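You operate a simulated robot arm through the tools that you are given. There is no shell and no other tool. Be economical: measure what you need, move in short steps, check, and stop when the job is done.

You are at the controls of a simulated robot arm. One attempt, no reset.

Task
Trial-run the oil pump past 2 bar, then stop it and lock off.
Fine: padlock on the shelf and suction open first; after the stop hang it back and open the let-down valve.

The check looks at the end state, three seconds after you hand in, the way a careful person would. Anything else that was tipped, shoved, dropped, spilled or broken makes it a failure.

Robot
A 6-joint arm with a four-finger gripper on a trunk, on a base that drives. Base frame: it is fixed to the floor where the robot stands at the start and does not move with it; the origin is under the middle of the robot, x ahead of it, y to its left, z up. Lengths are in mm, angles in degrees, forces in N, time in s.
With the tool pointing down near the work surface it reaches from about 180 to 900 mm from the robot's upright axis, wherever it stands. Its first joint turns from -166.0 to 166.0 degrees. Places, roughly: change-over cock [300, -200, 900]; filling cock [400, -200, 1000]; inlet gauge cock [500, 700, 1400]; let-down valve [500, 0, 1200]; lid clamp one [400, -100, 1000]; lid clamp two [400, -400, 1000]; main switch [500, 200, 1200]; oil suction valve [500, 1400, 1100]; outlet cock [500, 1100, 1100]; outlet gauge [500, 500, 1600]; outlet gauge cock [500, 500, 1400]; relief knob [500, 1300, 1400]; shelf under the switch [400, 100, 900]; switch hasp [500, 200, 1100]; vent screw one [300, -100, 900]; vent screw two [300, -400, 900]. Payload 3.43 kg.
Tool frame: the origin (TCP) lies between the finger pads and is the grasp point; the fingertips stand 30 mm ahead of it; z points along the fingers, y is the line along which they close. Largest opening 120 mm; the body of the gripper starts 85 mm behind the TCP.
Orientation is that of the tool frame in the base frame, as a unit quaternion [w, x, y, z]. With the fingers straight down and closing along the base's y, the tool's x points along the base's -x, its y along +y and its z along -z.

Tools
- The arm moves only by the tool jog_arm. Its argument "steps" is one flat list of numbers, 6 for each row, row after row: the shift along the base's x, y, z in cm, then the turn, a rotation vector about the base's x, y, z in degrees. In form: [dx, dy, dz, ax, ay, az, dx, dy, dz, ax, ay, az, ...]. A call has 1 to 12 rows; each row is the pose to reach, as a shift and turn from the pose commanded when the call began. "gripper" is the gripper command, from -1 (shut) to 1 (fully open), values between in proportion, set as the call begins (left out, the last holds). Each row takes 0.2 s and may step no farther than 50 mm and 8.6 degrees from the row before; otherwise, or with a gripper value out of range, the whole call is refused. Where a pose cannot be reached the arm comes as near as it can. A force on the tool above 40 N (or 10 N above the force at the start of the call, whichever is more), or a blocked arm, ends the call early, and 0.2 s more pass. The fingers move at their own pace and stop on an object; they squeeze with about 36 N. The grip force told is the motor's: it shows also when the fingers shut on nothing. Time passes only in rows, and 0.2 s behind the last, so rows that repeat a pose let the fingers close. The reply holds the time, the measured pose of the TCP, the force on the tool along the base axes, the opening and the grip force, in the units named above and with some noise, with the torque about the TCP (base axes, N m) and any sound that the robot's microphone picked up, and new pictures: "show" is both (left out), scene, wrist or none.
- Cameras (640 x 400 px; columns grow to the right, rows downward): "scene" is now at [69.5, 207.5, 1591.8]; the picture's right is [0.07, -1.00, 0.00], its down [-0.50, -0.03, -0.87] and it looks along [0.86, 0.06, -0.50] (base axes); focal length 214 px, centre (320, 200). "wrist" rides on the gripper at [71, -17, -121] in the tool frame; the picture's right is [0.23, 0.97, 0.00], its down [-0.81, 0.19, -0.55] and it looks along [-0.54, 0.13, 0.83] (tool axes); focal length 275 px, centre (320, 200). There is no depth. A picture from a camera that has moved, and an enlarged one, comes with that camera's place and axes in the base frame and with its lens.
- move_column(by): slides the trunk up (or, below 0, down) by that many mm; the arm and the scene camera ride with it, the base frame stays. It gives what a move gives, with no picture.
- drive_base(legs): drives the robot by 1 to 6 legs, each [ahead, left, turn to the left] in mm, mm and degrees, along the robot's own axes; the way and the turn of a leg run together, so that a leg with both is an arc; at most 1500 mm and 180 degrees a leg. The arm and the cameras ride along, it lands a little off, and it stops where it bumps. It gives what a move gives, and a new picture of the scene camera.
- aim_head(pan, tilt): turns the head with the scene camera to pan (to the left, within 120 degrees either way) and tilt (down, from -29 to 69), counted from straight ahead of the robot. It gives what a move gives, and a new picture of the scene camera.
- inspect(camera, box): a new picture of the part [left, top, right, bottom] of that camera's present view, enlarged. It takes no simulated time.
- hand_in(): hands the job in; it is judged then, once.

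Work in short steps. Places have to be worked out from the pictures, the camera data and where the tool is seen: move nearer, look again, correct. Check each grasp and each placing, and mend what went wrong. You have 120 turns and 260 pictures in all, those below and enlarged ones among them. Open the gripper and draw the arm clear of the work before you hand the job in, unless the task says otherwise; then end with one line.

The tools are called after "Call:" as name(argument=value, ...) on one line, values as JSON. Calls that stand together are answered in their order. jog_arm: Moves the arm, as the interface text tells. Its arguments: {"type":"object","properties":{"steps":{"type":"array"},"gripper":{"type":"number"},"show":{"type":"string","enum":["both","scene","wrist","none"]}},"required":["steps"]} The other tools are called the same way: move_column (by) slides the trunk up or down; drive_base (legs) drives the base; aim_head (pan, tilt) turns the head that bears the scene camera; inspect (camera, box) takes an enlarged picture of a part of a camera's view; hand_in () hands the job in.

At the start:

```text
time: 0.0
tool_pos: [426.0, 207.0, 1359.7]
tool_rot: [0.0, 0.0, 1.0, -0.001]
wrist_force: [0.3, 0.4, 0.0]
ft_torque: [0.01, 0.0, 0.01]
width: 119.8
grip_force: 0.1
trunk travel left (down, up): [-150.0, 390.0]
robot x, y, heading: [1.5, -0.3, 0.2]
head pan, tilt: [3.9, 30.0]
```

scene: 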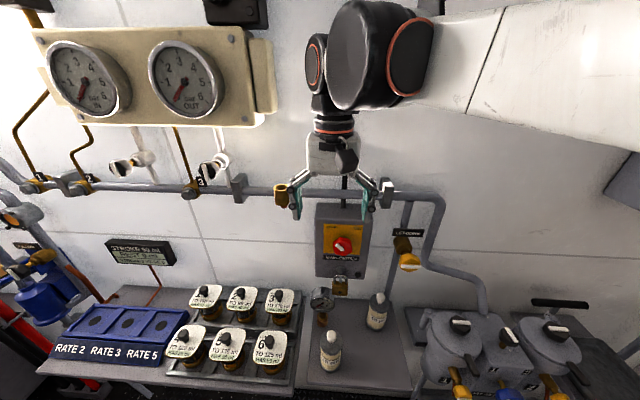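
wrist: 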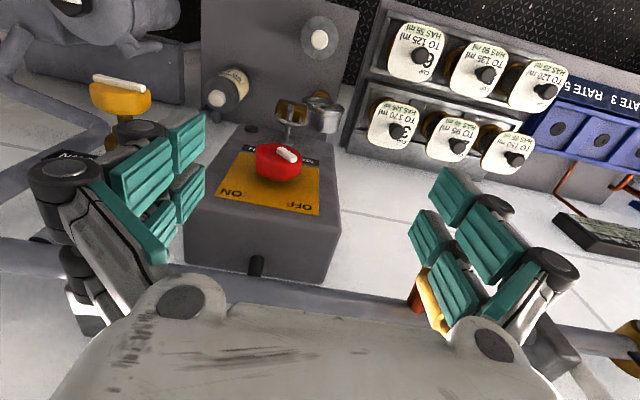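

The main switch, hasp with padlock and let-down valve are ahead. I'll enlarge the pictures to see details.

Call:
inspect(camera="scene", box=[280, 180, 460, 390])

Call:
inspect(camera="wrist", box=[180, 60, 380, 280])

Call:
aim_head(pan=50, tilt=25)

```text
1.90 times, centred on (370, 285) of scene
camera zoom: at [69.5, 207.5, 1591.8], right [0.07, -1.0, 0.0], down [-0.5, -0.03, -0.87], along [0.86, 0.06, -0.5], focal length 408 px, centre (225, 38)
```

zoom: 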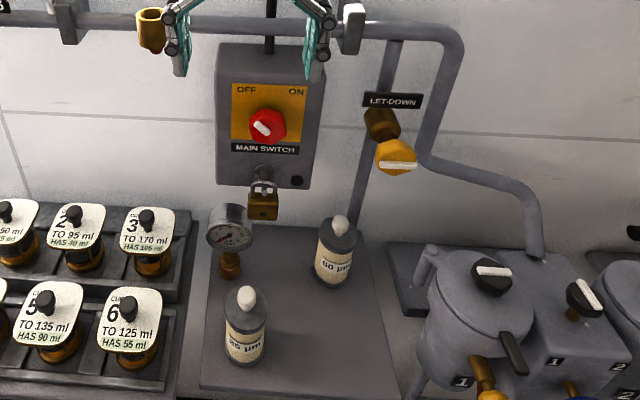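

```text
1.82 times, centred on (280, 170) of wrist
camera zoom: at [354.9, 190.7, 1481.3], right [-0.23, 0.97, 0.0], down [0.81, 0.19, 0.55], along [0.54, 0.13, -0.83], focal length 500 px, centre (393, 254)
```

zoom: 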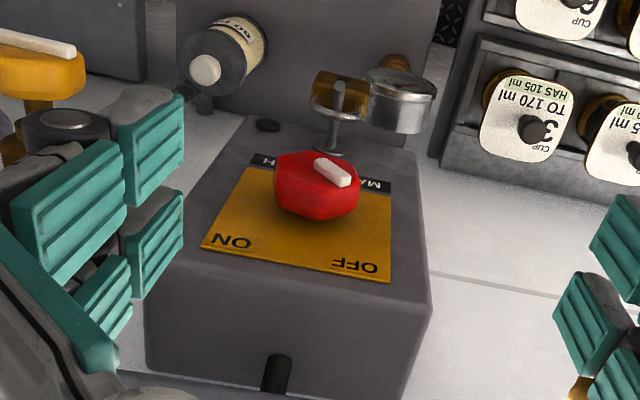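

```text
time: 1.1
tool_pos: [426.8, 207.4, 1358.1]
tool_rot: [0.0, 0.0, 1.0, -0.001]
wrist_force: [-0.5, -0.5, 0.1]
ft_torque: [0.03, 0.01, 0.03]
width: 120.0
grip_force: 0.1
trunk travel left (down, up): [-150.0, 390.0]
robot x, y, heading: [6.5, 3.7, 0.1]
head pan, tilt: [50.0, 25.0]
camera scene: at [38.5, 272.0, 1599.8], right [0.77, -0.64, 0.0], down [-0.27, -0.32, -0.91], along [0.58, 0.69, -0.42], focal length 214 px, centre (320, 200)
```

scene: 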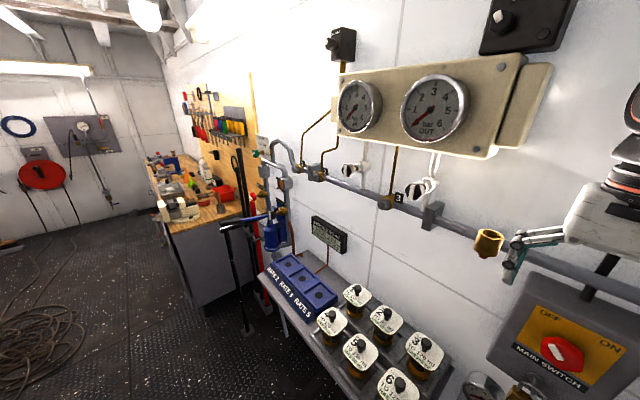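

Switch at OFF; the padlock hangs in the hasp. Now I look at the suction side, enlarged.

Call:
inspect(camera="scene", box=[210, 120, 370, 340])

Call:
inspect(camera="scene", box=[320, 50, 540, 260])

```text
1.82 times, centred on (290, 230) of scene
camera zoom: at [38.5, 272.0, 1599.8], right [0.77, -0.64, 0.0], down [-0.27, -0.32, -0.91], along [0.58, 0.69, -0.42], focal length 390 px, centre (374, 146)
```

zoom: 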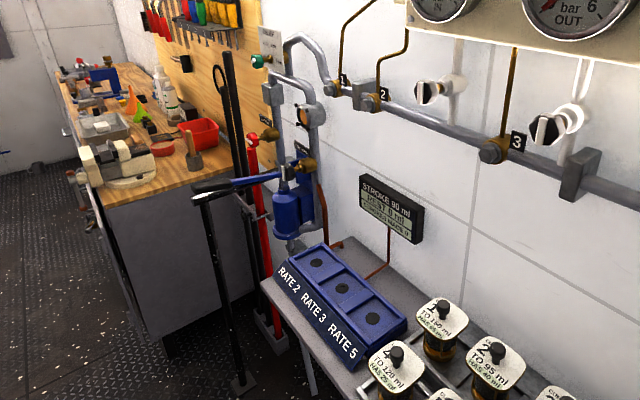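

```text
1.90 times, centred on (430, 155) of scene
camera zoom: at [38.5, 272.0, 1599.8], right [0.77, -0.64, 0.0], down [-0.27, -0.32, -0.91], along [0.58, 0.69, -0.42], focal length 408 px, centre (110, 286)
```

zoom: 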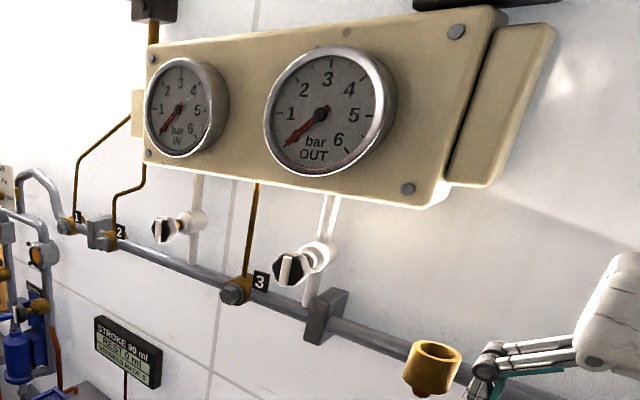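

I need to look at the suction end. First draw the arm back from the wall, then drive left.

Call:
jog_arm(steps=[-5, 0, 0, 0, 0, 0, -10, 0, 0, 0, 0, 0, -15, 0, 0, 0, 0, 0, -18, 0, 0, 0, 0, 0], show="none")

Call:
drive_base(legs=[[-150, 0, 0], [0, 600, 0]])

```text
time: 2.1
tool_pos: [243.9, 207.4, 1359.4]
tool_rot: [0.0, 0.0, 1.0, 0.0]
wrist_force: [0.6, -0.1, 0.4]
ft_torque: [-0.01, -0.03, 0.01]
width: 119.8
grip_force: 0.1
trunk travel left (down, up): [-150.0, 390.0]
robot x, y, heading: [1.2, -0.4, -0.0]
head pan, tilt: [50.0, 25.0]
```

```text
time: 6.5
tool_pos: [98.6, 800.7, 1357.6]
tool_rot: [0.001, 0.001, 1.0, 0.0]
wrist_force: [-0.6, -0.7, 0.9]
ft_torque: [0.01, -0.02, 0.03]
width: 119.8
grip_force: 0.2
trunk travel left (down, up): [-150.0, 390.0]
robot x, y, heading: [-146.7, 593.0, 0.0]
head pan, tilt: [50.0, 25.0]
camera scene: at [-108.5, 865.2, 1599.8], right [0.77, -0.64, 0.0], down [-0.27, -0.32, -0.91], along [0.58, 0.69, -0.42], focal length 214 px, centre (320, 200)
```

scene: 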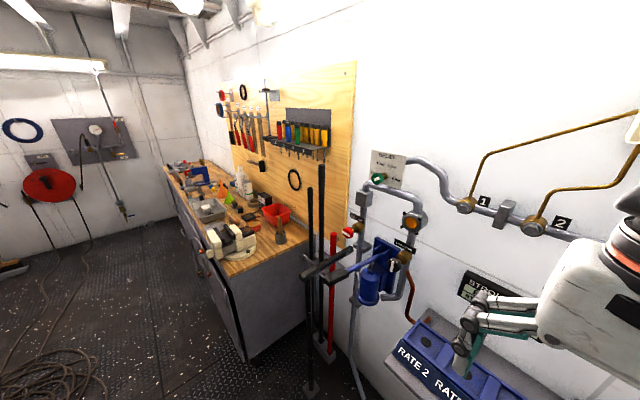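

Call:
inspect(camera="scene", box=[290, 140, 450, 340])

Call:
aim_head(pan=35, tilt=30)

```text
2.00 times, centred on (370, 240) of scene
camera zoom: at [-108.5, 865.2, 1599.8], right [0.77, -0.64, 0.0], down [-0.27, -0.32, -0.91], along [0.58, 0.69, -0.42], focal length 429 px, centre (220, 120)
```

zoom: 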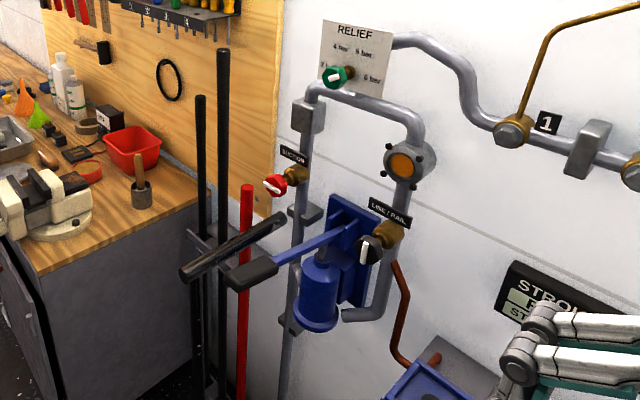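

```text
time: 7.2
tool_pos: [99.0, 801.4, 1358.8]
tool_rot: [0.0, 0.001, 1.0, -0.001]
wrist_force: [0.4, -0.8, 0.0]
ft_torque: [-0.01, -0.01, 0.01]
width: 119.8
grip_force: 0.0
trunk travel left (down, up): [-150.0, 390.0]
robot x, y, heading: [-146.9, 590.0, 0.2]
head pan, tilt: [35.0, 30.0]
camera scene: at [-100.3, 855.9, 1595.4], right [0.67, -0.74, 0.0], down [-0.34, -0.31, -0.88], along [0.65, 0.6, -0.47], focal length 214 px, centre (320, 200)
```

scene: 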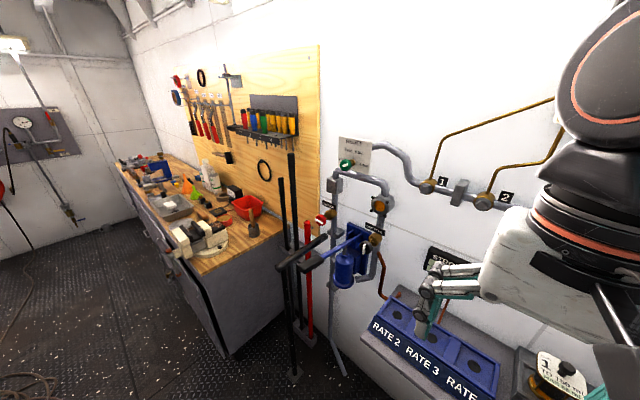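

The handles need a frontal view. Drive further left and aim ahead.

Call:
drive_base(legs=[[0, 550, 0]])

Call:
aim_head(pan=15, tilt=32)

Call:
inspect(camera="scene", box=[220, 120, 420, 320])

```text
time: 10.4
tool_pos: [98.2, 1351.8, 1359.2]
tool_rot: [0.0, 0.0, 1.0, 0.0]
wrist_force: [-0.2, 0.7, 0.7]
ft_torque: [0.01, -0.01, -0.02]
width: 119.9
grip_force: 0.1
trunk travel left (down, up): [-150.0, 390.0]
robot x, y, heading: [-147.4, 1141.5, 0.3]
head pan, tilt: [35.0, 30.0]
camera scene: at [-101.1, 1406.7, 1595.1], right [0.68, -0.74, 0.0], down [-0.34, -0.32, -0.88], along [0.65, 0.6, -0.47], focal length 214 px, centre (320, 200)
```

scene: 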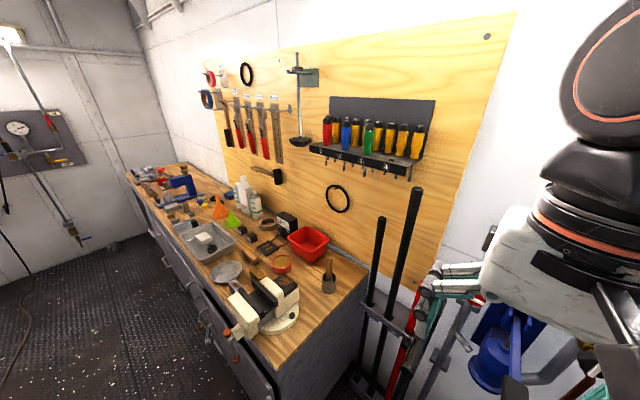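

```text
time: 11.2
tool_pos: [99.4, 1351.5, 1358.9]
tool_rot: [0.0, -0.001, 1.0, 0.0]
wrist_force: [-0.6, 0.8, 0.2]
ft_torque: [0.03, 0.01, -0.01]
width: 120.0
grip_force: 0.1
trunk travel left (down, up): [-150.0, 390.0]
robot x, y, heading: [-144.3, 1141.4, -0.1]
head pan, tilt: [15.0, 32.0]
camera scene: at [-101.2, 1406.3, 1594.6], right [0.68, -0.74, 0.0], down [-0.35, -0.32, -0.88], along [0.65, 0.6, -0.47], focal length 214 px, centre (320, 200)
```

scene: 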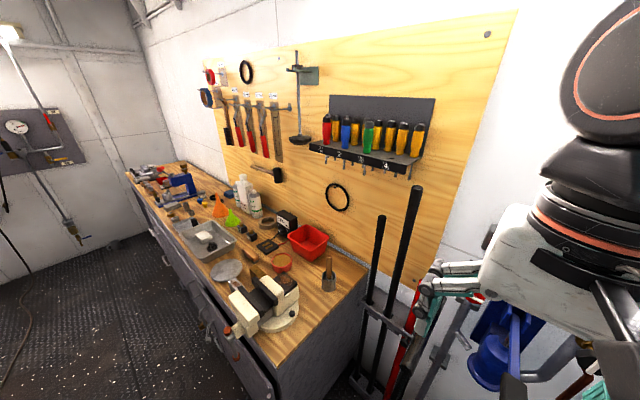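

```text
2.00 times, centred on (320, 220) of scene
camera zoom: at [-101.2, 1406.3, 1594.6], right [0.68, -0.74, 0.0], down [-0.35, -0.32, -0.88], along [0.65, 0.6, -0.47], focal length 429 px, centre (320, 160)
```

zoom: 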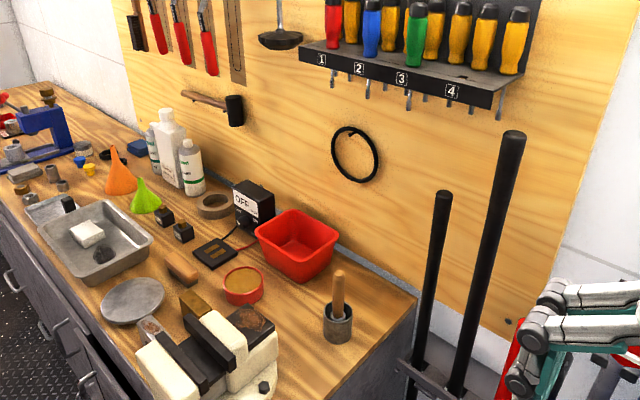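

The view overshot; the camera sits left of the robot. Drive back right and aim a bit right.

Call:
drive_base(legs=[[0, -250, 0]])

Call:
aim_head(pan=18, tilt=35)

Call:
inspect(camera="scene", box=[200, 100, 440, 340])

```text
time: 13.1
tool_pos: [98.0, 1103.4, 1359.1]
tool_rot: [0.0, -0.001, 1.0, 0.0]
wrist_force: [-0.6, -0.2, 0.0]
ft_torque: [0.0, 0.02, 0.0]
width: 119.9
grip_force: 0.0
trunk travel left (down, up): [-150.0, 390.0]
robot x, y, heading: [-148.7, 894.0, 0.0]
head pan, tilt: [15.0, 32.0]
camera scene: at [-101.2, 1156.8, 1594.3], right [0.68, -0.74, 0.0], down [-0.35, -0.32, -0.88], along [0.65, 0.6, -0.48], focal length 214 px, centre (320, 200)
```

scene: 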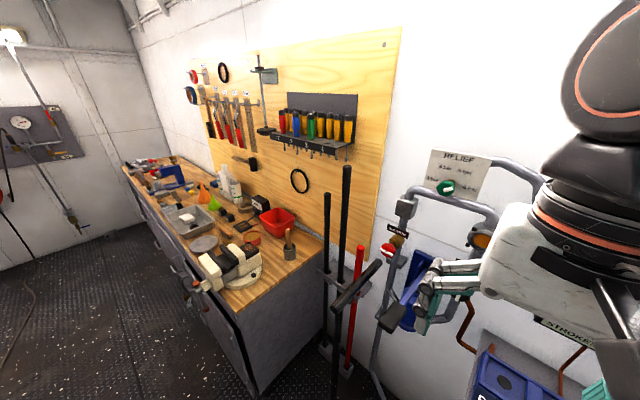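

```text
time: 13.7
tool_pos: [99.0, 1102.1, 1357.9]
tool_rot: [0.0, 0.001, 1.0, 0.0]
wrist_force: [0.5, 0.2, 0.5]
ft_torque: [0.01, -0.02, 0.0]
width: 120.5
grip_force: 0.1
trunk travel left (down, up): [-150.0, 390.0]
robot x, y, heading: [-147.8, 893.4, 0.1]
head pan, tilt: [18.0, 35.0]
camera scene: at [-101.4, 1156.7, 1592.5], right [0.68, -0.74, 0.0], down [-0.36, -0.33, -0.87], along [0.64, 0.59, -0.49], focal length 214 px, centre (320, 200)
```

scene: 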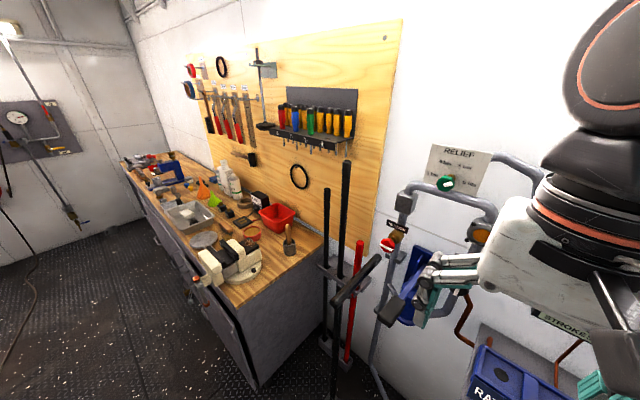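

```text
1.67 times, centred on (320, 220) of scene
camera zoom: at [-101.4, 1156.7, 1592.5], right [0.68, -0.74, 0.0], down [-0.36, -0.33, -0.87], along [0.64, 0.59, -0.49], focal length 358 px, centre (320, 167)
```

zoom: 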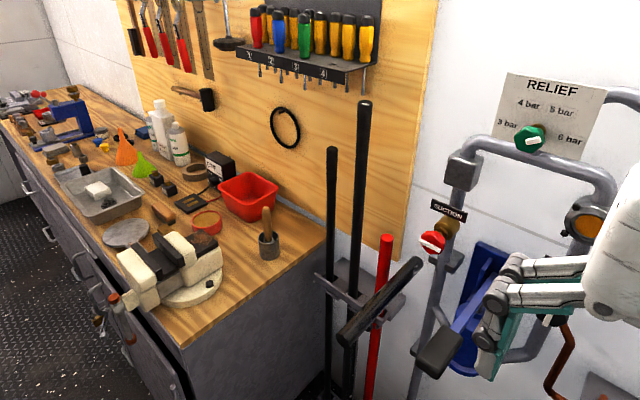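

The head seems blocked by the retracted arm. I'll pitch the tool to point at the wall while extending it a little, in free space.

Call:
jog_arm(steps=[2, 0, 0, 0, -8, 0, 4, 0, 0, 0, -16, 0, 6, 0, 0, 0, -24, 0, 8, 0, 0, 0, -32, 0, 10, 0, 0, 0, -40, 0, 12, 0, 0, 0, -48, 0, 14, 0, 0, 0, -56, 0, 16, 0, 0, 0, -64, 0, 18, 0, 0, 0, -72, 0, 20, 0, 0, 0, -80, 0, 21, 0, 0, 0, -88, 0, 21, 0, 0, 0, -90, 0])

```text
time: 15.4
tool_pos: [276.7, 1061.8, 1435.1]
tool_rot: [0.491, 0.055, 0.869, -0.032]
wrist_force: [0.1, -1.4, 0.3]
ft_torque: [0.06, 0.03, 0.11]
width: 119.6
grip_force: 0.1
trunk travel left (down, up): [-150.0, 390.0]
robot x, y, heading: [-145.6, 896.4, 0.0]
head pan, tilt: [18.0, 35.0]
stopped in row 8: the arm was blocked; the commanded pose is now the measured one
camera scene: at [-114.6, 1152.9, 1564.8], right [0.73, -0.68, 0.0], down [-0.51, -0.55, -0.67], along [0.45, 0.49, -0.75], focal length 214 px, centre (320, 200)
camera wrist: at [135.5, 1063.3, 1438.6], right [0.01, 0.98, -0.2], down [-0.03, 0.2, 0.98], along [1.0, 0.0, 0.03], focal length 275 px, centre (320, 200)
```

scene: 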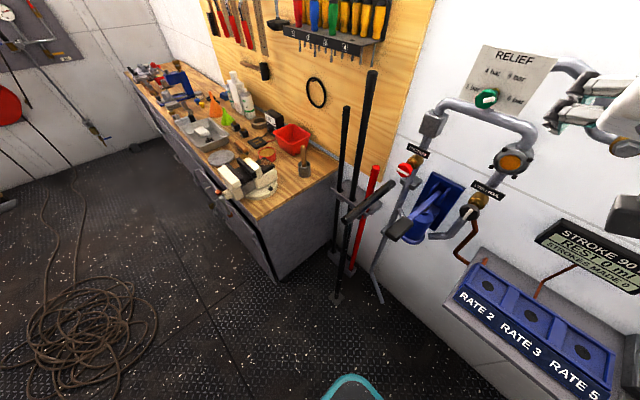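
wrist: 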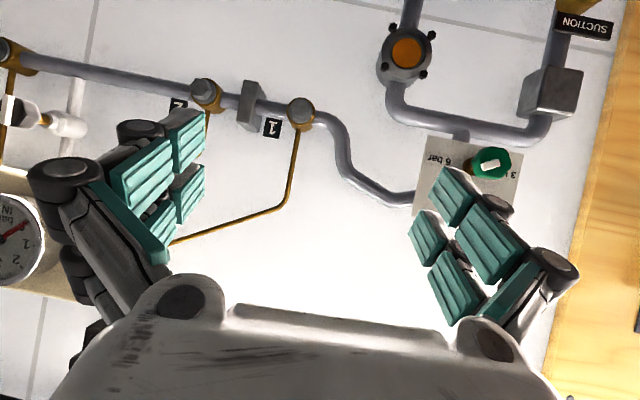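

The forearm leaned on the head at robot's left. I'll move the tool to the robot's right, then finish the pitch there.

Call:
jog_arm(steps=[0, -5, 0, 0, 0, 0, 0, -10, 0, 0, 0, 0, 0, -15, 0, 0, 0, 0, 0, -20, 0, 0, 0, 0, 2, -22, 0, -0.5, -8, 2, 2, -22, 0, -1, -16, 4, 2, -22, 0, -1.5, -24, 5.5, 2, -22, 0, -1.9, -31.1, 7.2, 2, -22, 0, -1.9, -31.1, 7.2], show="none")

Call:
aim_head(pan=20, tilt=32)

```text
time: 17.4
tool_pos: [292.9, 845.4, 1431.5]
tool_rot: [0.708, -0.007, 0.707, 0.001]
wrist_force: [-0.2, -0.5, -0.1]
ft_torque: [-0.02, 0.0, -0.02]
width: 119.9
grip_force: 0.1
trunk travel left (down, up): [-150.0, 390.0]
robot x, y, heading: [-146.2, 895.9, 0.1]
head pan, tilt: [18.0, 35.0]
```

```text
time: 18.0
tool_pos: [292.6, 846.3, 1432.1]
tool_rot: [0.707, -0.008, 0.707, 0.001]
wrist_force: [-0.3, 0.3, -0.4]
ft_torque: [0.01, -0.01, -0.01]
width: 120.1
grip_force: 0.0
trunk travel left (down, up): [-150.0, 390.0]
robot x, y, heading: [-148.3, 892.3, -0.0]
head pan, tilt: [20.0, 32.0]
camera scene: at [-84.0, 1126.5, 1588.7], right [0.34, -0.94, 0.0], down [-0.5, -0.18, -0.85], along [0.8, 0.29, -0.53], focal length 214 px, centre (320, 200)
```

scene: 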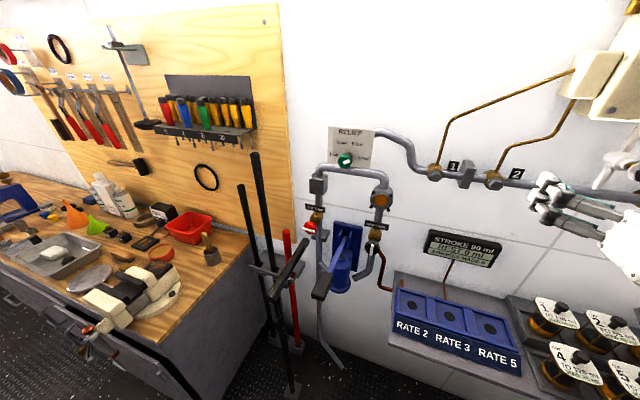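

Head free now. Enlarge the pump area to locate the suction handle and read states.

Call:
inspect(camera="scene", box=[280, 110, 420, 300])

Call:
inspect(camera="scene", box=[400, 220, 520, 280])

```text
2.11 times, centred on (350, 205) of scene
camera zoom: at [-84.0, 1126.5, 1588.7], right [0.34, -0.94, 0.0], down [-0.5, -0.18, -0.85], along [0.8, 0.29, -0.53], focal length 452 px, centre (257, 190)
```

zoom: 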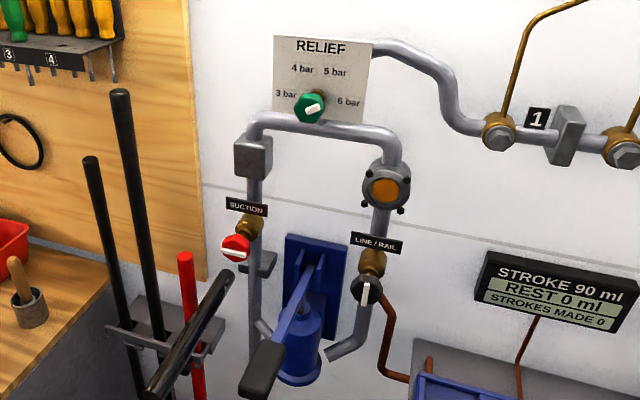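

```text
5.33 times, centred on (460, 250) of scene
camera zoom: at [-84.0, 1126.5, 1588.7], right [0.34, -0.94, 0.0], down [-0.5, -0.18, -0.85], along [0.8, 0.29, -0.53], focal length 1144 px, centre (-427, -67)
```

zoom: 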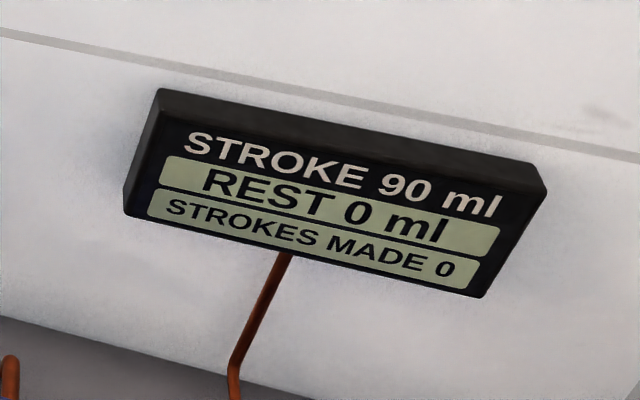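

Suction bar lies across its pipe (closed), around [455, 1360, 1105]. Drive left so it's ahead of the arm on its right side.

Call:
drive_base(legs=[[0, 500, 0]])

Call:
aim_head(pan=-25, tilt=32)

Call:
jog_arm(steps=[0, 0, 0, 0, 0, 0], show="wrist")

```text
time: 21.0
tool_pos: [291.5, 1346.8, 1432.2]
tool_rot: [0.708, -0.01, 0.707, 0.003]
wrist_force: [-0.8, 0.3, 0.0]
ft_torque: [0.02, -0.03, -0.07]
width: 119.9
grip_force: 0.1
trunk travel left (down, up): [-150.0, 390.0]
robot x, y, heading: [-142.7, 1390.1, 0.2]
head pan, tilt: [20.0, 32.0]
camera scene: at [-86.6, 1625.3, 1588.7], right [0.35, -0.94, 0.0], down [-0.5, -0.18, -0.85], along [0.8, 0.29, -0.53], focal length 214 px, centre (320, 200)
```

scene: 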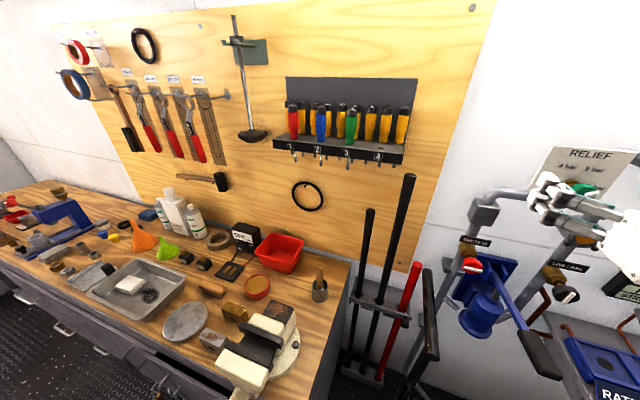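

```text
time: 22.1
tool_pos: [291.4, 1345.7, 1432.4]
tool_rot: [0.707, -0.009, 0.707, 0.003]
wrist_force: [0.1, 1.0, 0.3]
ft_torque: [-0.02, 0.02, -0.03]
width: 120.0
grip_force: 0.0
trunk travel left (down, up): [-150.0, 390.0]
robot x, y, heading: [-145.2, 1394.4, 0.7]
head pan, tilt: [-25.0, 32.0]
camera scene: at [-89.2, 1556.7, 1588.7], right [-0.42, -0.91, 0.0], down [-0.48, 0.22, -0.85], along [0.77, -0.35, -0.53], focal length 214 px, centre (320, 200)
```

scene: 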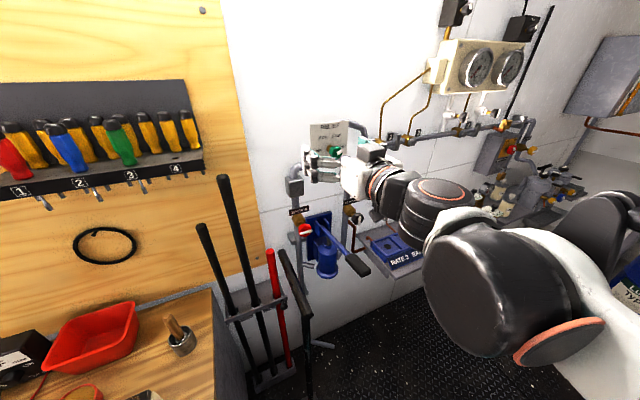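

```text
time: 22.5
tool_pos: [290.8, 1346.3, 1431.7]
tool_rot: [0.707, -0.01, 0.707, 0.003]
wrist_force: [-0.7, 0.4, -0.2]
ft_torque: [0.01, 0.03, -0.03]
width: 119.8
grip_force: 0.0
trunk travel left (down, up): [-150.0, 390.0]
robot x, y, heading: [-151.9, 1389.4, 0.3]
head pan, tilt: [-25.0, 32.0]
camera wrist: at [170.8, 1326.6, 1362.9], right [-0.02, 0.97, -0.24], down [-0.56, 0.19, 0.81], along [0.83, 0.15, 0.54], focal length 275 px, centre (320, 200)
```

wrist: 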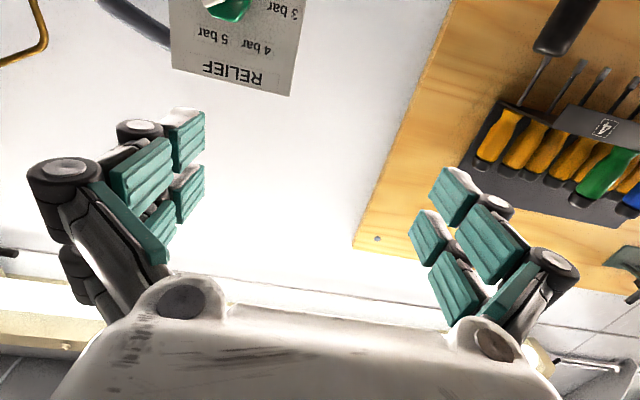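

Call:
inspect(camera="scene", box=[230, 140, 410, 320])

```text
2.22 times, centred on (320, 230) of scene
camera zoom: at [-89.2, 1556.6, 1588.7], right [-0.42, -0.91, 0.0], down [-0.48, 0.22, -0.85], along [0.77, -0.35, -0.53], focal length 477 px, centre (320, 133)
```

zoom: 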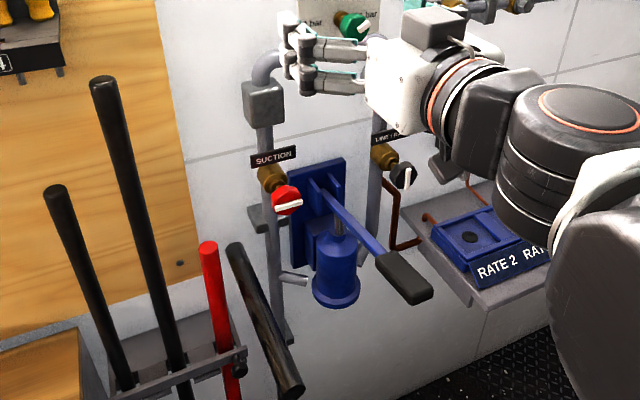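

Triangulated: suction knob at about [460, 1364, 1100]; the blue lever grip is near [290, 1255, 1055], so I come down with a narrower gripper left of it.

Call:
jog_arm(steps=[0, 1.8, -5, 0, 0, 0, 0, 1.8, -10, 0, 0, 0, 0, 1.8, -15, 0, 0, 0, 0, 1.8, -20, 0, 0, 0, 0, 1.8, -25, 0, 0, 0, 0, 1.8, -29, 0, 0, 0, 3, 1.8, -32, 0, 0, 0, 6, 1.8, -33, 0, 0, 0], gripper=0.3)

Call:
inspect(camera="wrist", box=[120, 0, 520, 250])

```text
refused: row 1 steps farther than a row can; nothing moved
```

```text
1.60 times, centred on (320, 125) of wrist
camera zoom: at [170.8, 1326.6, 1362.9], right [-0.02, 0.97, -0.24], down [-0.56, 0.19, 0.81], along [0.83, 0.15, 0.54], focal length 440 px, centre (320, 320)
```

zoom: 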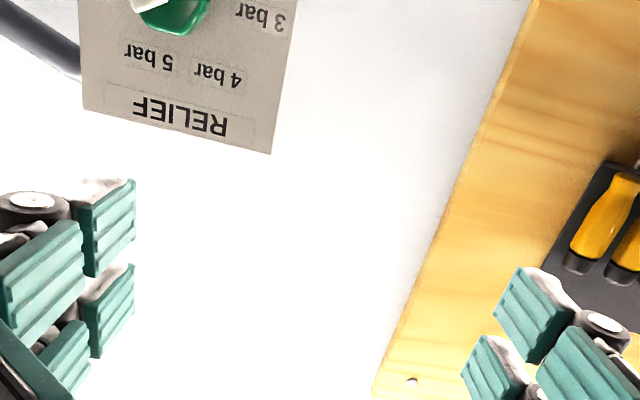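

Step too long; repeat with a smaller first row.

Call:
jog_arm(steps=[0, 1.8, -4.5, 0, 0, 0, 0, 1.8, -9, 0, 0, 0, 0, 1.8, -13.5, 0, 0, 0, 0, 1.8, -18, 0, 0, 0, 0, 1.8, -22.5, 0, 0, 0, 0, 1.8, -27, 0, 0, 0, 3, 1.8, -30.5, 0, 0, 0, 6, 1.8, -33, 0, 0, 0], gripper=0.3)

Call:
inspect(camera="scene", box=[230, 140, 410, 320])

```text
time: 24.3
tool_pos: [357.4, 1363.1, 1201.5]
tool_rot: [0.706, -0.01, 0.709, 0.003]
wrist_force: [0.8, -0.4, 1.7]
ft_torque: [0.02, 0.0, -0.02]
width: 77.7
grip_force: 0.0
out of reach, approached as far as the arm can: row 6, 7, 8
trunk travel left (down, up): [-150.0, 390.0]
robot x, y, heading: [-150.1, 1393.2, 0.4]
head pan, tilt: [-25.0, 32.0]
camera scene: at [-81.6, 1576.6, 1588.0], right [-0.19, -0.98, 0.0], down [-0.53, 0.1, -0.84], along [0.83, -0.16, -0.54], focal length 214 px, centre (320, 200)
camera wrist: at [236.9, 1343.9, 1132.5], right [-0.02, 0.97, -0.24], down [-0.55, 0.19, 0.81], along [0.83, 0.15, 0.53], focal length 275 px, centre (320, 200)
```

scene: 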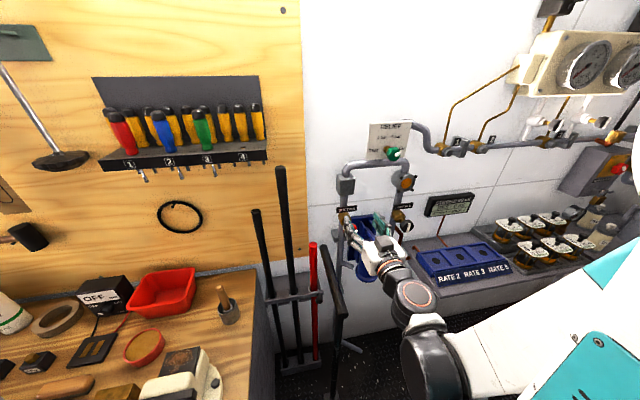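
wrist: 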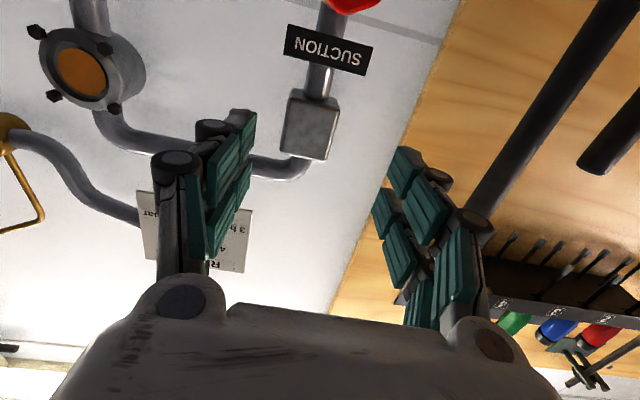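

```text
2.22 times, centred on (320, 230) of scene
camera zoom: at [-81.6, 1576.6, 1588.0], right [-0.19, -0.98, 0.0], down [-0.53, 0.1, -0.84], along [0.83, -0.16, -0.54], focal length 477 px, centre (320, 133)
```

zoom: 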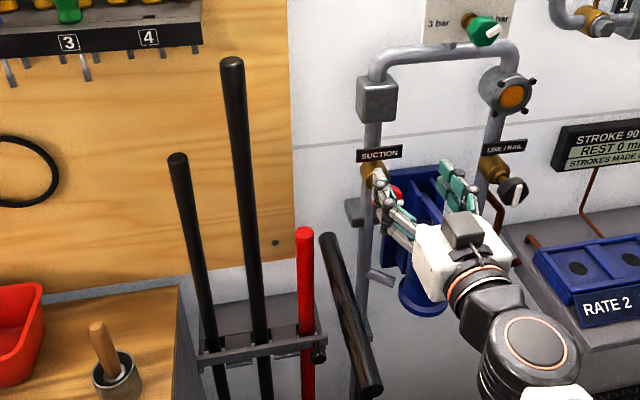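

The arm bottoms out at this height; lower the trunk 100 mm, and turn the head away from the arm.

Call:
move_column(by=-100)

Call:
aim_head(pan=-10, tilt=35)

Call:
inspect(camera="scene", box=[260, 120, 420, 260])

Call:
jog_arm(steps=[0, 0, 0, 0, 0, 0], show="wrist")

```text
time: 25.6
tool_pos: [358.7, 1362.3, 1102.3]
tool_rot: [0.706, -0.01, 0.708, 0.004]
wrist_force: [-0.8, -0.2, -0.6]
ft_torque: [0.0, 0.01, 0.0]
width: 77.8
grip_force: 0.0
trunk travel left (down, up): [-50.0, 490.0]
robot x, y, heading: [-149.3, 1393.9, 0.6]
head pan, tilt: [-25.0, 32.0]
```

```text
time: 26.4
tool_pos: [357.9, 1362.8, 1100.9]
tool_rot: [0.706, -0.01, 0.708, 0.003]
wrist_force: [-0.1, -0.2, 0.6]
ft_torque: [0.0, 0.03, -0.01]
width: 78.1
grip_force: 0.1
trunk travel left (down, up): [-50.0, 490.0]
robot x, y, heading: [-149.7, 1394.4, 0.3]
head pan, tilt: [-10.0, 35.0]
camera scene: at [-83.6, 1579.1, 1484.1], right [-0.17, -0.99, 0.0], down [-0.57, 0.1, -0.82], along [0.81, -0.14, -0.57], focal length 214 px, centre (320, 200)
```

scene: 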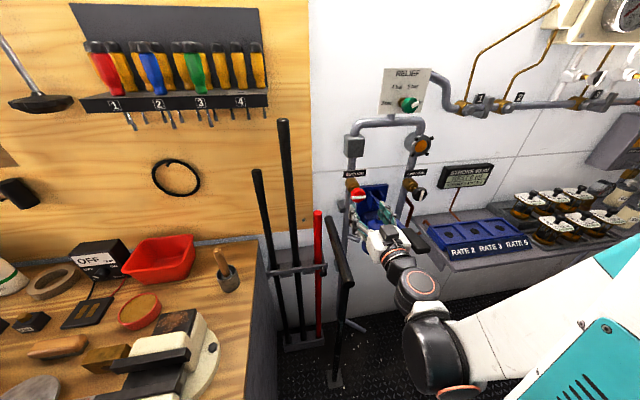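

```text
2.86 times, centred on (340, 190) of scene
camera zoom: at [-83.6, 1579.1, 1484.1], right [-0.17, -0.99, 0.0], down [-0.57, 0.1, -0.82], along [0.81, -0.14, -0.57], focal length 613 px, centre (263, 229)
```

zoom: 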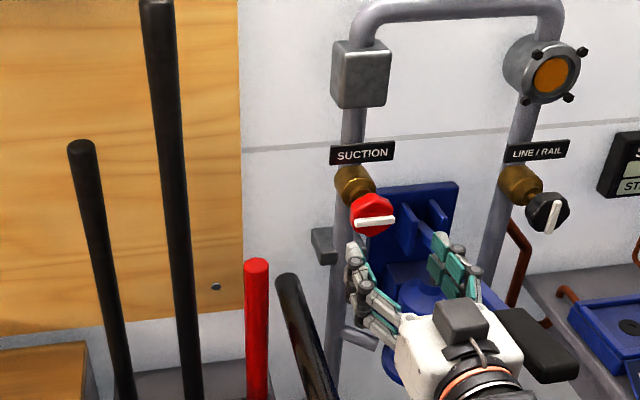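

```text
time: 26.8
tool_pos: [359.0, 1361.9, 1102.3]
tool_rot: [0.706, -0.008, 0.708, 0.003]
wrist_force: [0.8, 0.0, -0.2]
ft_torque: [-0.04, -0.04, 0.06]
width: 77.7
grip_force: 0.0
trunk travel left (down, up): [-50.0, 490.0]
robot x, y, heading: [-152.1, 1392.2, 0.3]
head pan, tilt: [-10.0, 35.0]
camera wrist: at [238.0, 1343.5, 1032.8], right [-0.02, 0.97, -0.24], down [-0.55, 0.19, 0.81], along [0.83, 0.15, 0.53], focal length 275 px, centre (320, 200)
```

wrist: 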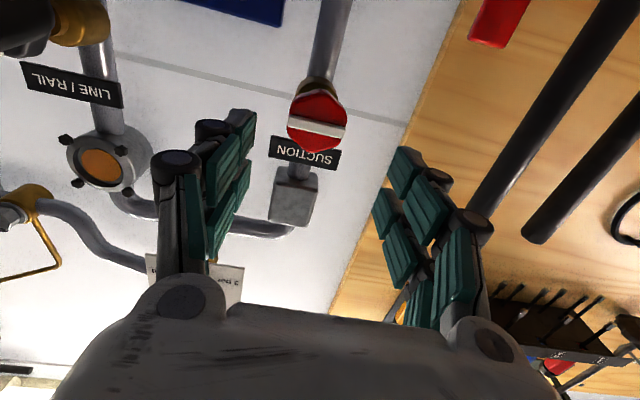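

Wrist camera confirms the knob straight ahead at about [458, 1362, 1101]. Advance 95 mm around it.

Call:
jog_arm(steps=[4, 0, 0, 0, 0, 0, 7, 0, 0, 0, 0, 0, 9.5, 0, 0, 0, 0, 0])

```text
time: 27.6
tool_pos: [452.3, 1363.1, 1101.8]
tool_rot: [0.706, -0.009, 0.708, 0.003]
wrist_force: [-0.8, -0.3, 0.2]
ft_torque: [0.0, 0.01, 0.0]
width: 77.7
grip_force: 0.1
trunk travel left (down, up): [-50.0, 490.0]
robot x, y, heading: [-149.1, 1392.8, 0.1]
head pan, tilt: [-10.0, 35.0]
camera scene: at [-83.7, 1579.2, 1484.1], right [-0.17, -0.99, 0.0], down [-0.57, 0.1, -0.82], along [0.81, -0.14, -0.57], focal length 214 px, centre (320, 200)
camera wrist: at [331.7, 1343.2, 1032.7], right [-0.02, 0.97, -0.24], down [-0.55, 0.19, 0.81], along [0.83, 0.15, 0.53], focal length 275 px, centre (320, 200)
```

scene: 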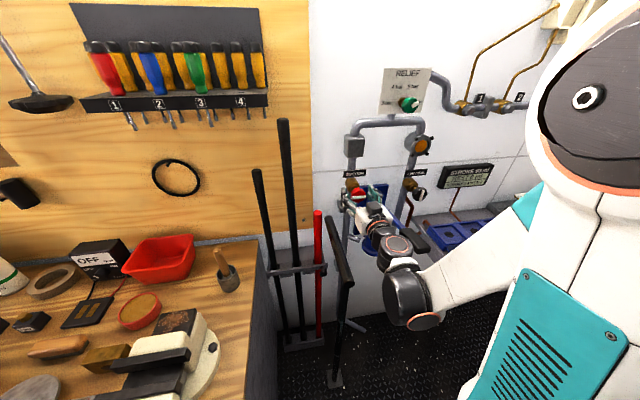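
wrist: 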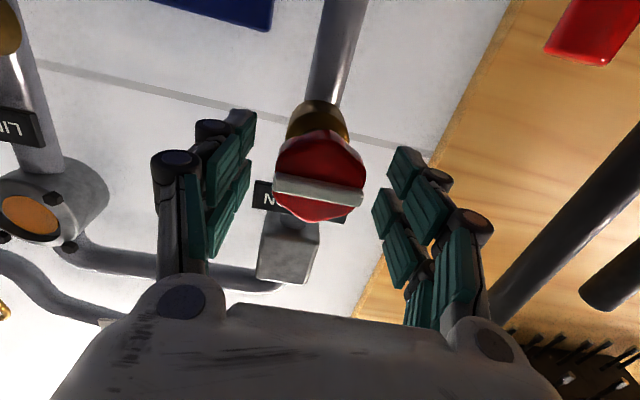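

Knob face is at the TCP. Advance 10 mm more and close.

Call:
jog_arm(steps=[1, 0, 0, 0, 0, 0], show="none")

Call:
jog_arm(steps=[0, 0, 0, 0, 0, 0, 0, 0, 0, 0, 0, 0, 0, 0, 0, 0, 0, 0], gripper=-0.6, show="wrist")

```text
time: 28.0
tool_pos: [462.1, 1361.0, 1101.9]
tool_rot: [0.706, -0.008, 0.708, 0.002]
wrist_force: [-0.4, 0.8, 0.0]
ft_torque: [-0.02, 0.03, 0.02]
width: 77.6
grip_force: 0.1
trunk travel left (down, up): [-50.0, 490.0]
robot x, y, heading: [-148.4, 1393.9, 0.6]
head pan, tilt: [-10.0, 35.0]
```

```text
time: 28.8
tool_pos: [462.1, 1361.7, 1102.7]
tool_rot: [0.706, -0.008, 0.708, 0.004]
wrist_force: [-3.8, -8.9, -5.5]
ft_torque: [-0.03, 0.18, -0.81]
width: 45.4
grip_force: 44.8
trunk travel left (down, up): [-50.0, 490.0]
robot x, y, heading: [-150.2, 1393.0, 0.2]
head pan, tilt: [-10.0, 35.0]
camera wrist: at [341.4, 1342.1, 1032.6], right [-0.02, 0.97, -0.24], down [-0.55, 0.19, 0.81], along [0.83, 0.14, 0.53], focal length 275 px, centre (320, 200)
```

wrist: 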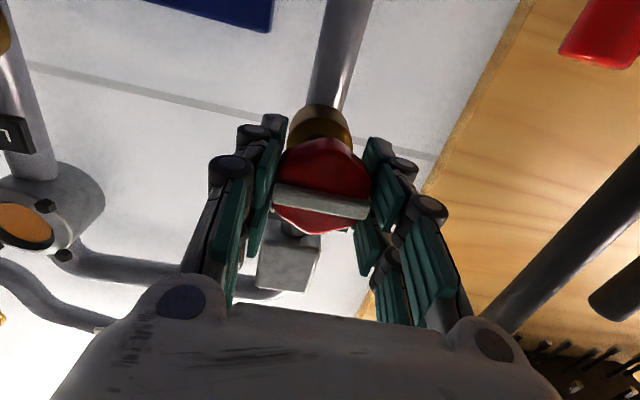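

Gripped (45 mm). Try turning clockwise as seen from the front (+x), 24° to feel the direction.

Call:
jog_arm(steps=[0, 0, 0, 8, 0, 0, 0, 0, 0, 16, 0, 0, 0, 0, 0, 24, 0, 0], show="wrist")

```text
time: 29.6
tool_pos: [463.6, 1361.0, 1100.5]
tool_rot: [0.692, 0.14, 0.692, 0.151]
wrist_force: [-7.3, -18.6, -20.3]
ft_torque: [-0.94, 0.3, -0.5]
width: 45.7
grip_force: 45.0
trunk travel left (down, up): [-50.0, 490.0]
robot x, y, heading: [-147.0, 1390.4, 0.1]
head pan, tilt: [-10.0, 35.0]
camera wrist: at [342.7, 1372.4, 1030.6], right [-0.01, 0.98, 0.18], down [-0.55, -0.16, 0.82], along [0.83, -0.09, 0.55], focal length 275 px, centre (320, 200)
```

wrist: 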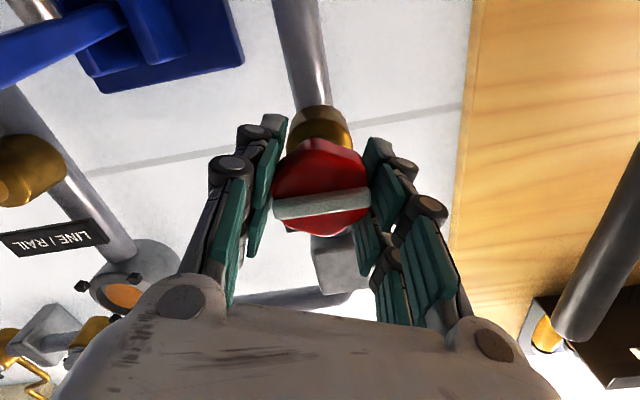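

The bar stayed still relative to the world (gripper slipped, -0.9 N m), so that way is the stop. Try the other way.

Call:
jog_arm(steps=[0, 0, 0, -8, 0, 0, 0, 0, 0, -16, 0, 0, 0, 0, 0, -24, 0, 0, 0, 0, 0, -32, 0, 0, 0, 0, 0, -40, 0, 0, 0, 0, 0, -48, 0, 0], show="wrist")

```text
time: 31.0
tool_pos: [463.6, 1361.4, 1101.1]
tool_rot: [0.689, -0.156, 0.693, -0.144]
wrist_force: [-13.2, -12.3, -22.6]
ft_torque: [-0.01, -0.04, -0.62]
width: 45.3
grip_force: 45.3
trunk travel left (down, up): [-50.0, 490.0]
robot x, y, heading: [-146.7, 1393.2, 0.2]
head pan, tilt: [-10.0, 35.0]
camera wrist: at [342.8, 1315.3, 1046.5], right [-0.02, 0.79, -0.61], down [-0.55, 0.5, 0.66], along [0.83, 0.35, 0.43], focal length 275 px, centre (320, 200)
```

wrist: 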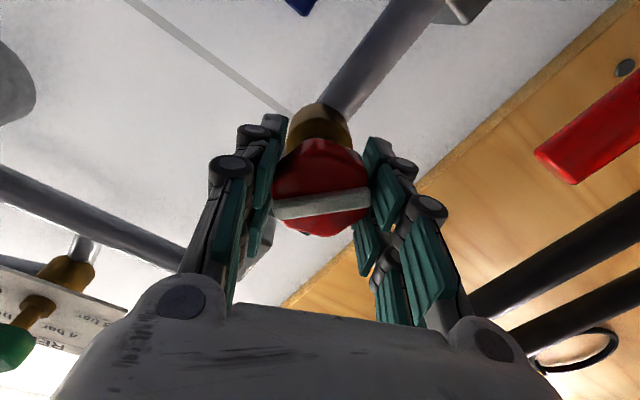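

Counter-clockwise turns it (about 48° so far). To keep the camera clear of the blue lever, open, wind back, regrip.

Call:
jog_arm(steps=[0, 0, 0, 0, 0, 0, 0, 0, 0, 0, 0, 0, 0, 0, 0, 8, 0, 0, 0, 0, 0, 16, 0, 0, 0, 0, 0, 24, 0, 0, 0, 0, 0, 32, 0, 0, 0, 0, 0, 40, 0, 0, 0, 0, 0, 48, 0, 0, 0, 0, 0, 56, 0, 0], gripper=0.3, show="wrist")

Call:
jog_arm(steps=[0, 0, 0, 0, 0, 0, 0, 0, 0, 0, 0, 0, 0, 0, 0, 0, 0, 0, 0, 0, 0, -8, 0, 0, 0, 0, 0, -16, 0, 0, 0, 0, 0, -24, 0, 0, 0, 0, 0, -32, 0, 0, 0, 0, 0, -40, 0, 0, 0, 0, 0, -46, 0, 0], gripper=-0.6, show="wrist")

```text
time: 33.0
tool_pos: [464.0, 1362.8, 1101.9]
tool_rot: [0.681, 0.185, 0.68, 0.199]
wrist_force: [0.2, 0.4, -0.3]
ft_torque: [-0.01, -0.02, -0.01]
width: 78.2
grip_force: 0.0
trunk travel left (down, up): [-50.0, 490.0]
robot x, y, heading: [-151.8, 1390.9, 0.2]
head pan, tilt: [-10.0, 35.0]
camera wrist: at [343.1, 1383.9, 1033.2], right [-0.02, 0.95, 0.31], down [-0.55, -0.27, 0.79], along [0.83, -0.16, 0.53], focal length 275 px, centre (320, 200)
```

wrist: 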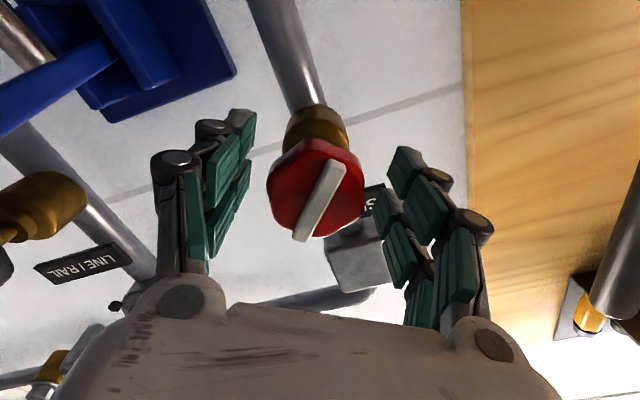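

```text
time: 35.0
tool_pos: [463.7, 1361.9, 1100.8]
tool_rot: [0.7, -0.095, 0.703, -0.083]
wrist_force: [-3.6, -12.9, -3.1]
ft_torque: [0.97, 0.07, -0.26]
width: 46.0
grip_force: 44.8
trunk travel left (down, up): [-50.0, 490.0]
robot x, y, heading: [-148.3, 1392.4, 0.4]
head pan, tilt: [-10.0, 35.0]
camera wrist: at [343.2, 1325.9, 1039.5], right [-0.02, 0.88, -0.47], down [-0.55, 0.38, 0.74], along [0.83, 0.27, 0.48], focal length 275 px, centre (320, 200)
```

wrist: 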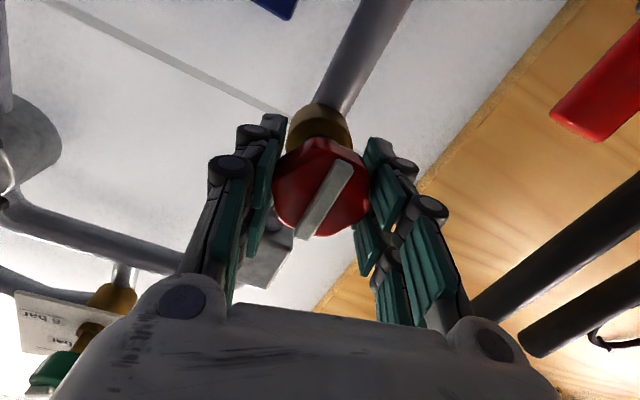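

The bar is now in line with the pipe and torque shows the stop (0.97 N m). Release, back off, level the gripper and check.

Call:
jog_arm(steps=[0, 0, 0, 0, 0, 0, 0, 0, 0, 0, 0, 0, -4, 0, 0, 0, 0, 0, -8, 0, 0, 0, 0, 0, -12, 0, 0, 7, 0, 0, -14, 0, 0, 14, 0, 0], gripper=0.3, show="none")

Call:
inspect(camera="scene", box=[300, 50, 500, 250])

```text
time: 36.4
tool_pos: [323.1, 1364.5, 1102.8]
tool_rot: [0.705, -0.008, 0.709, 0.003]
wrist_force: [0.0, 0.0, -0.7]
ft_torque: [-0.04, 0.02, -0.01]
width: 78.1
grip_force: 0.2
trunk travel left (down, up): [-50.0, 490.0]
robot x, y, heading: [-150.2, 1395.7, 0.3]
head pan, tilt: [-10.0, 35.0]
```

```text
2.00 times, centred on (400, 150) of scene
camera zoom: at [-83.8, 1579.2, 1484.1], right [-0.17, -0.99, 0.0], down [-0.57, 0.1, -0.82], along [0.81, -0.14, -0.57], focal length 429 px, centre (160, 300)
```

zoom: 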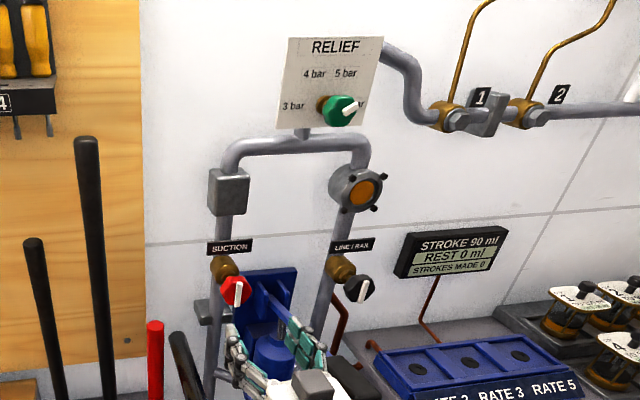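

Suction is open. Raise the trunk and drive right to the switch.

Call:
move_column(by=150)

Call:
aim_head(pan=0, tilt=25)

Call:
drive_base(legs=[[-60, 0, 0], [0, -1110, 0]])

```text
time: 38.1
tool_pos: [322.8, 1364.0, 1253.3]
tool_rot: [0.705, -0.009, 0.709, 0.004]
wrist_force: [-0.3, -0.7, 0.5]
ft_torque: [0.01, 0.01, -0.01]
width: 78.0
grip_force: 0.2
trunk travel left (down, up): [-200.0, 340.0]
robot x, y, heading: [-150.2, 1392.9, 0.5]
head pan, tilt: [-10.0, 35.0]
```

```text
time: 38.9
tool_pos: [322.8, 1364.3, 1253.6]
tool_rot: [0.705, -0.008, 0.709, 0.002]
wrist_force: [0.2, 0.7, 0.2]
ft_torque: [0.04, -0.01, 0.01]
width: 78.0
grip_force: 0.1
trunk travel left (down, up): [-200.0, 340.0]
robot x, y, heading: [-148.1, 1388.4, 0.2]
head pan, tilt: [0.0, 25.0]
camera scene: at [-78.3, 1594.5, 1649.8], right [0.0, -1.0, 0.0], down [-0.42, 0.0, -0.91], along [0.91, 0.0, -0.42], focal length 214 px, centre (320, 200)
```

scene: 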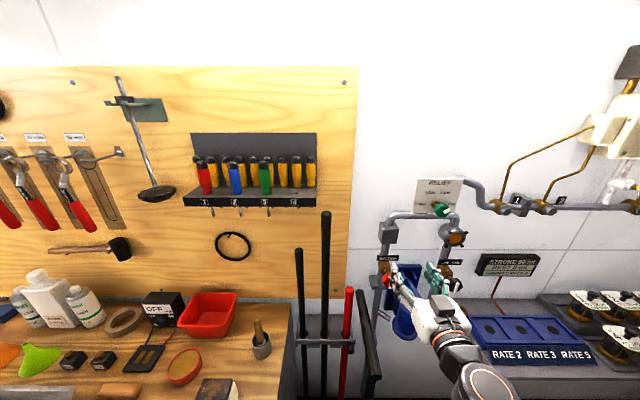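

```text
time: 45.2
tool_pos: [261.9, 237.2, 1252.6]
tool_rot: [0.705, -0.006, 0.709, 0.0]
wrist_force: [0.5, 0.0, -0.3]
ft_torque: [-0.01, 0.01, -0.01]
width: 77.9
grip_force: 0.0
trunk travel left (down, up): [-200.0, 340.0]
robot x, y, heading: [-206.7, 268.6, 0.0]
head pan, tilt: [0.0, 25.0]
camera scene: at [-136.7, 471.0, 1649.9], right [0.0, -1.0, 0.0], down [-0.42, 0.0, -0.91], along [0.91, 0.0, -0.42], focal length 214 px, centre (320, 200)
```

scene: 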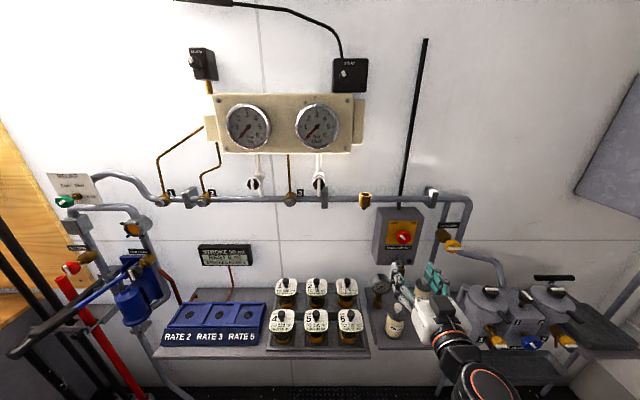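

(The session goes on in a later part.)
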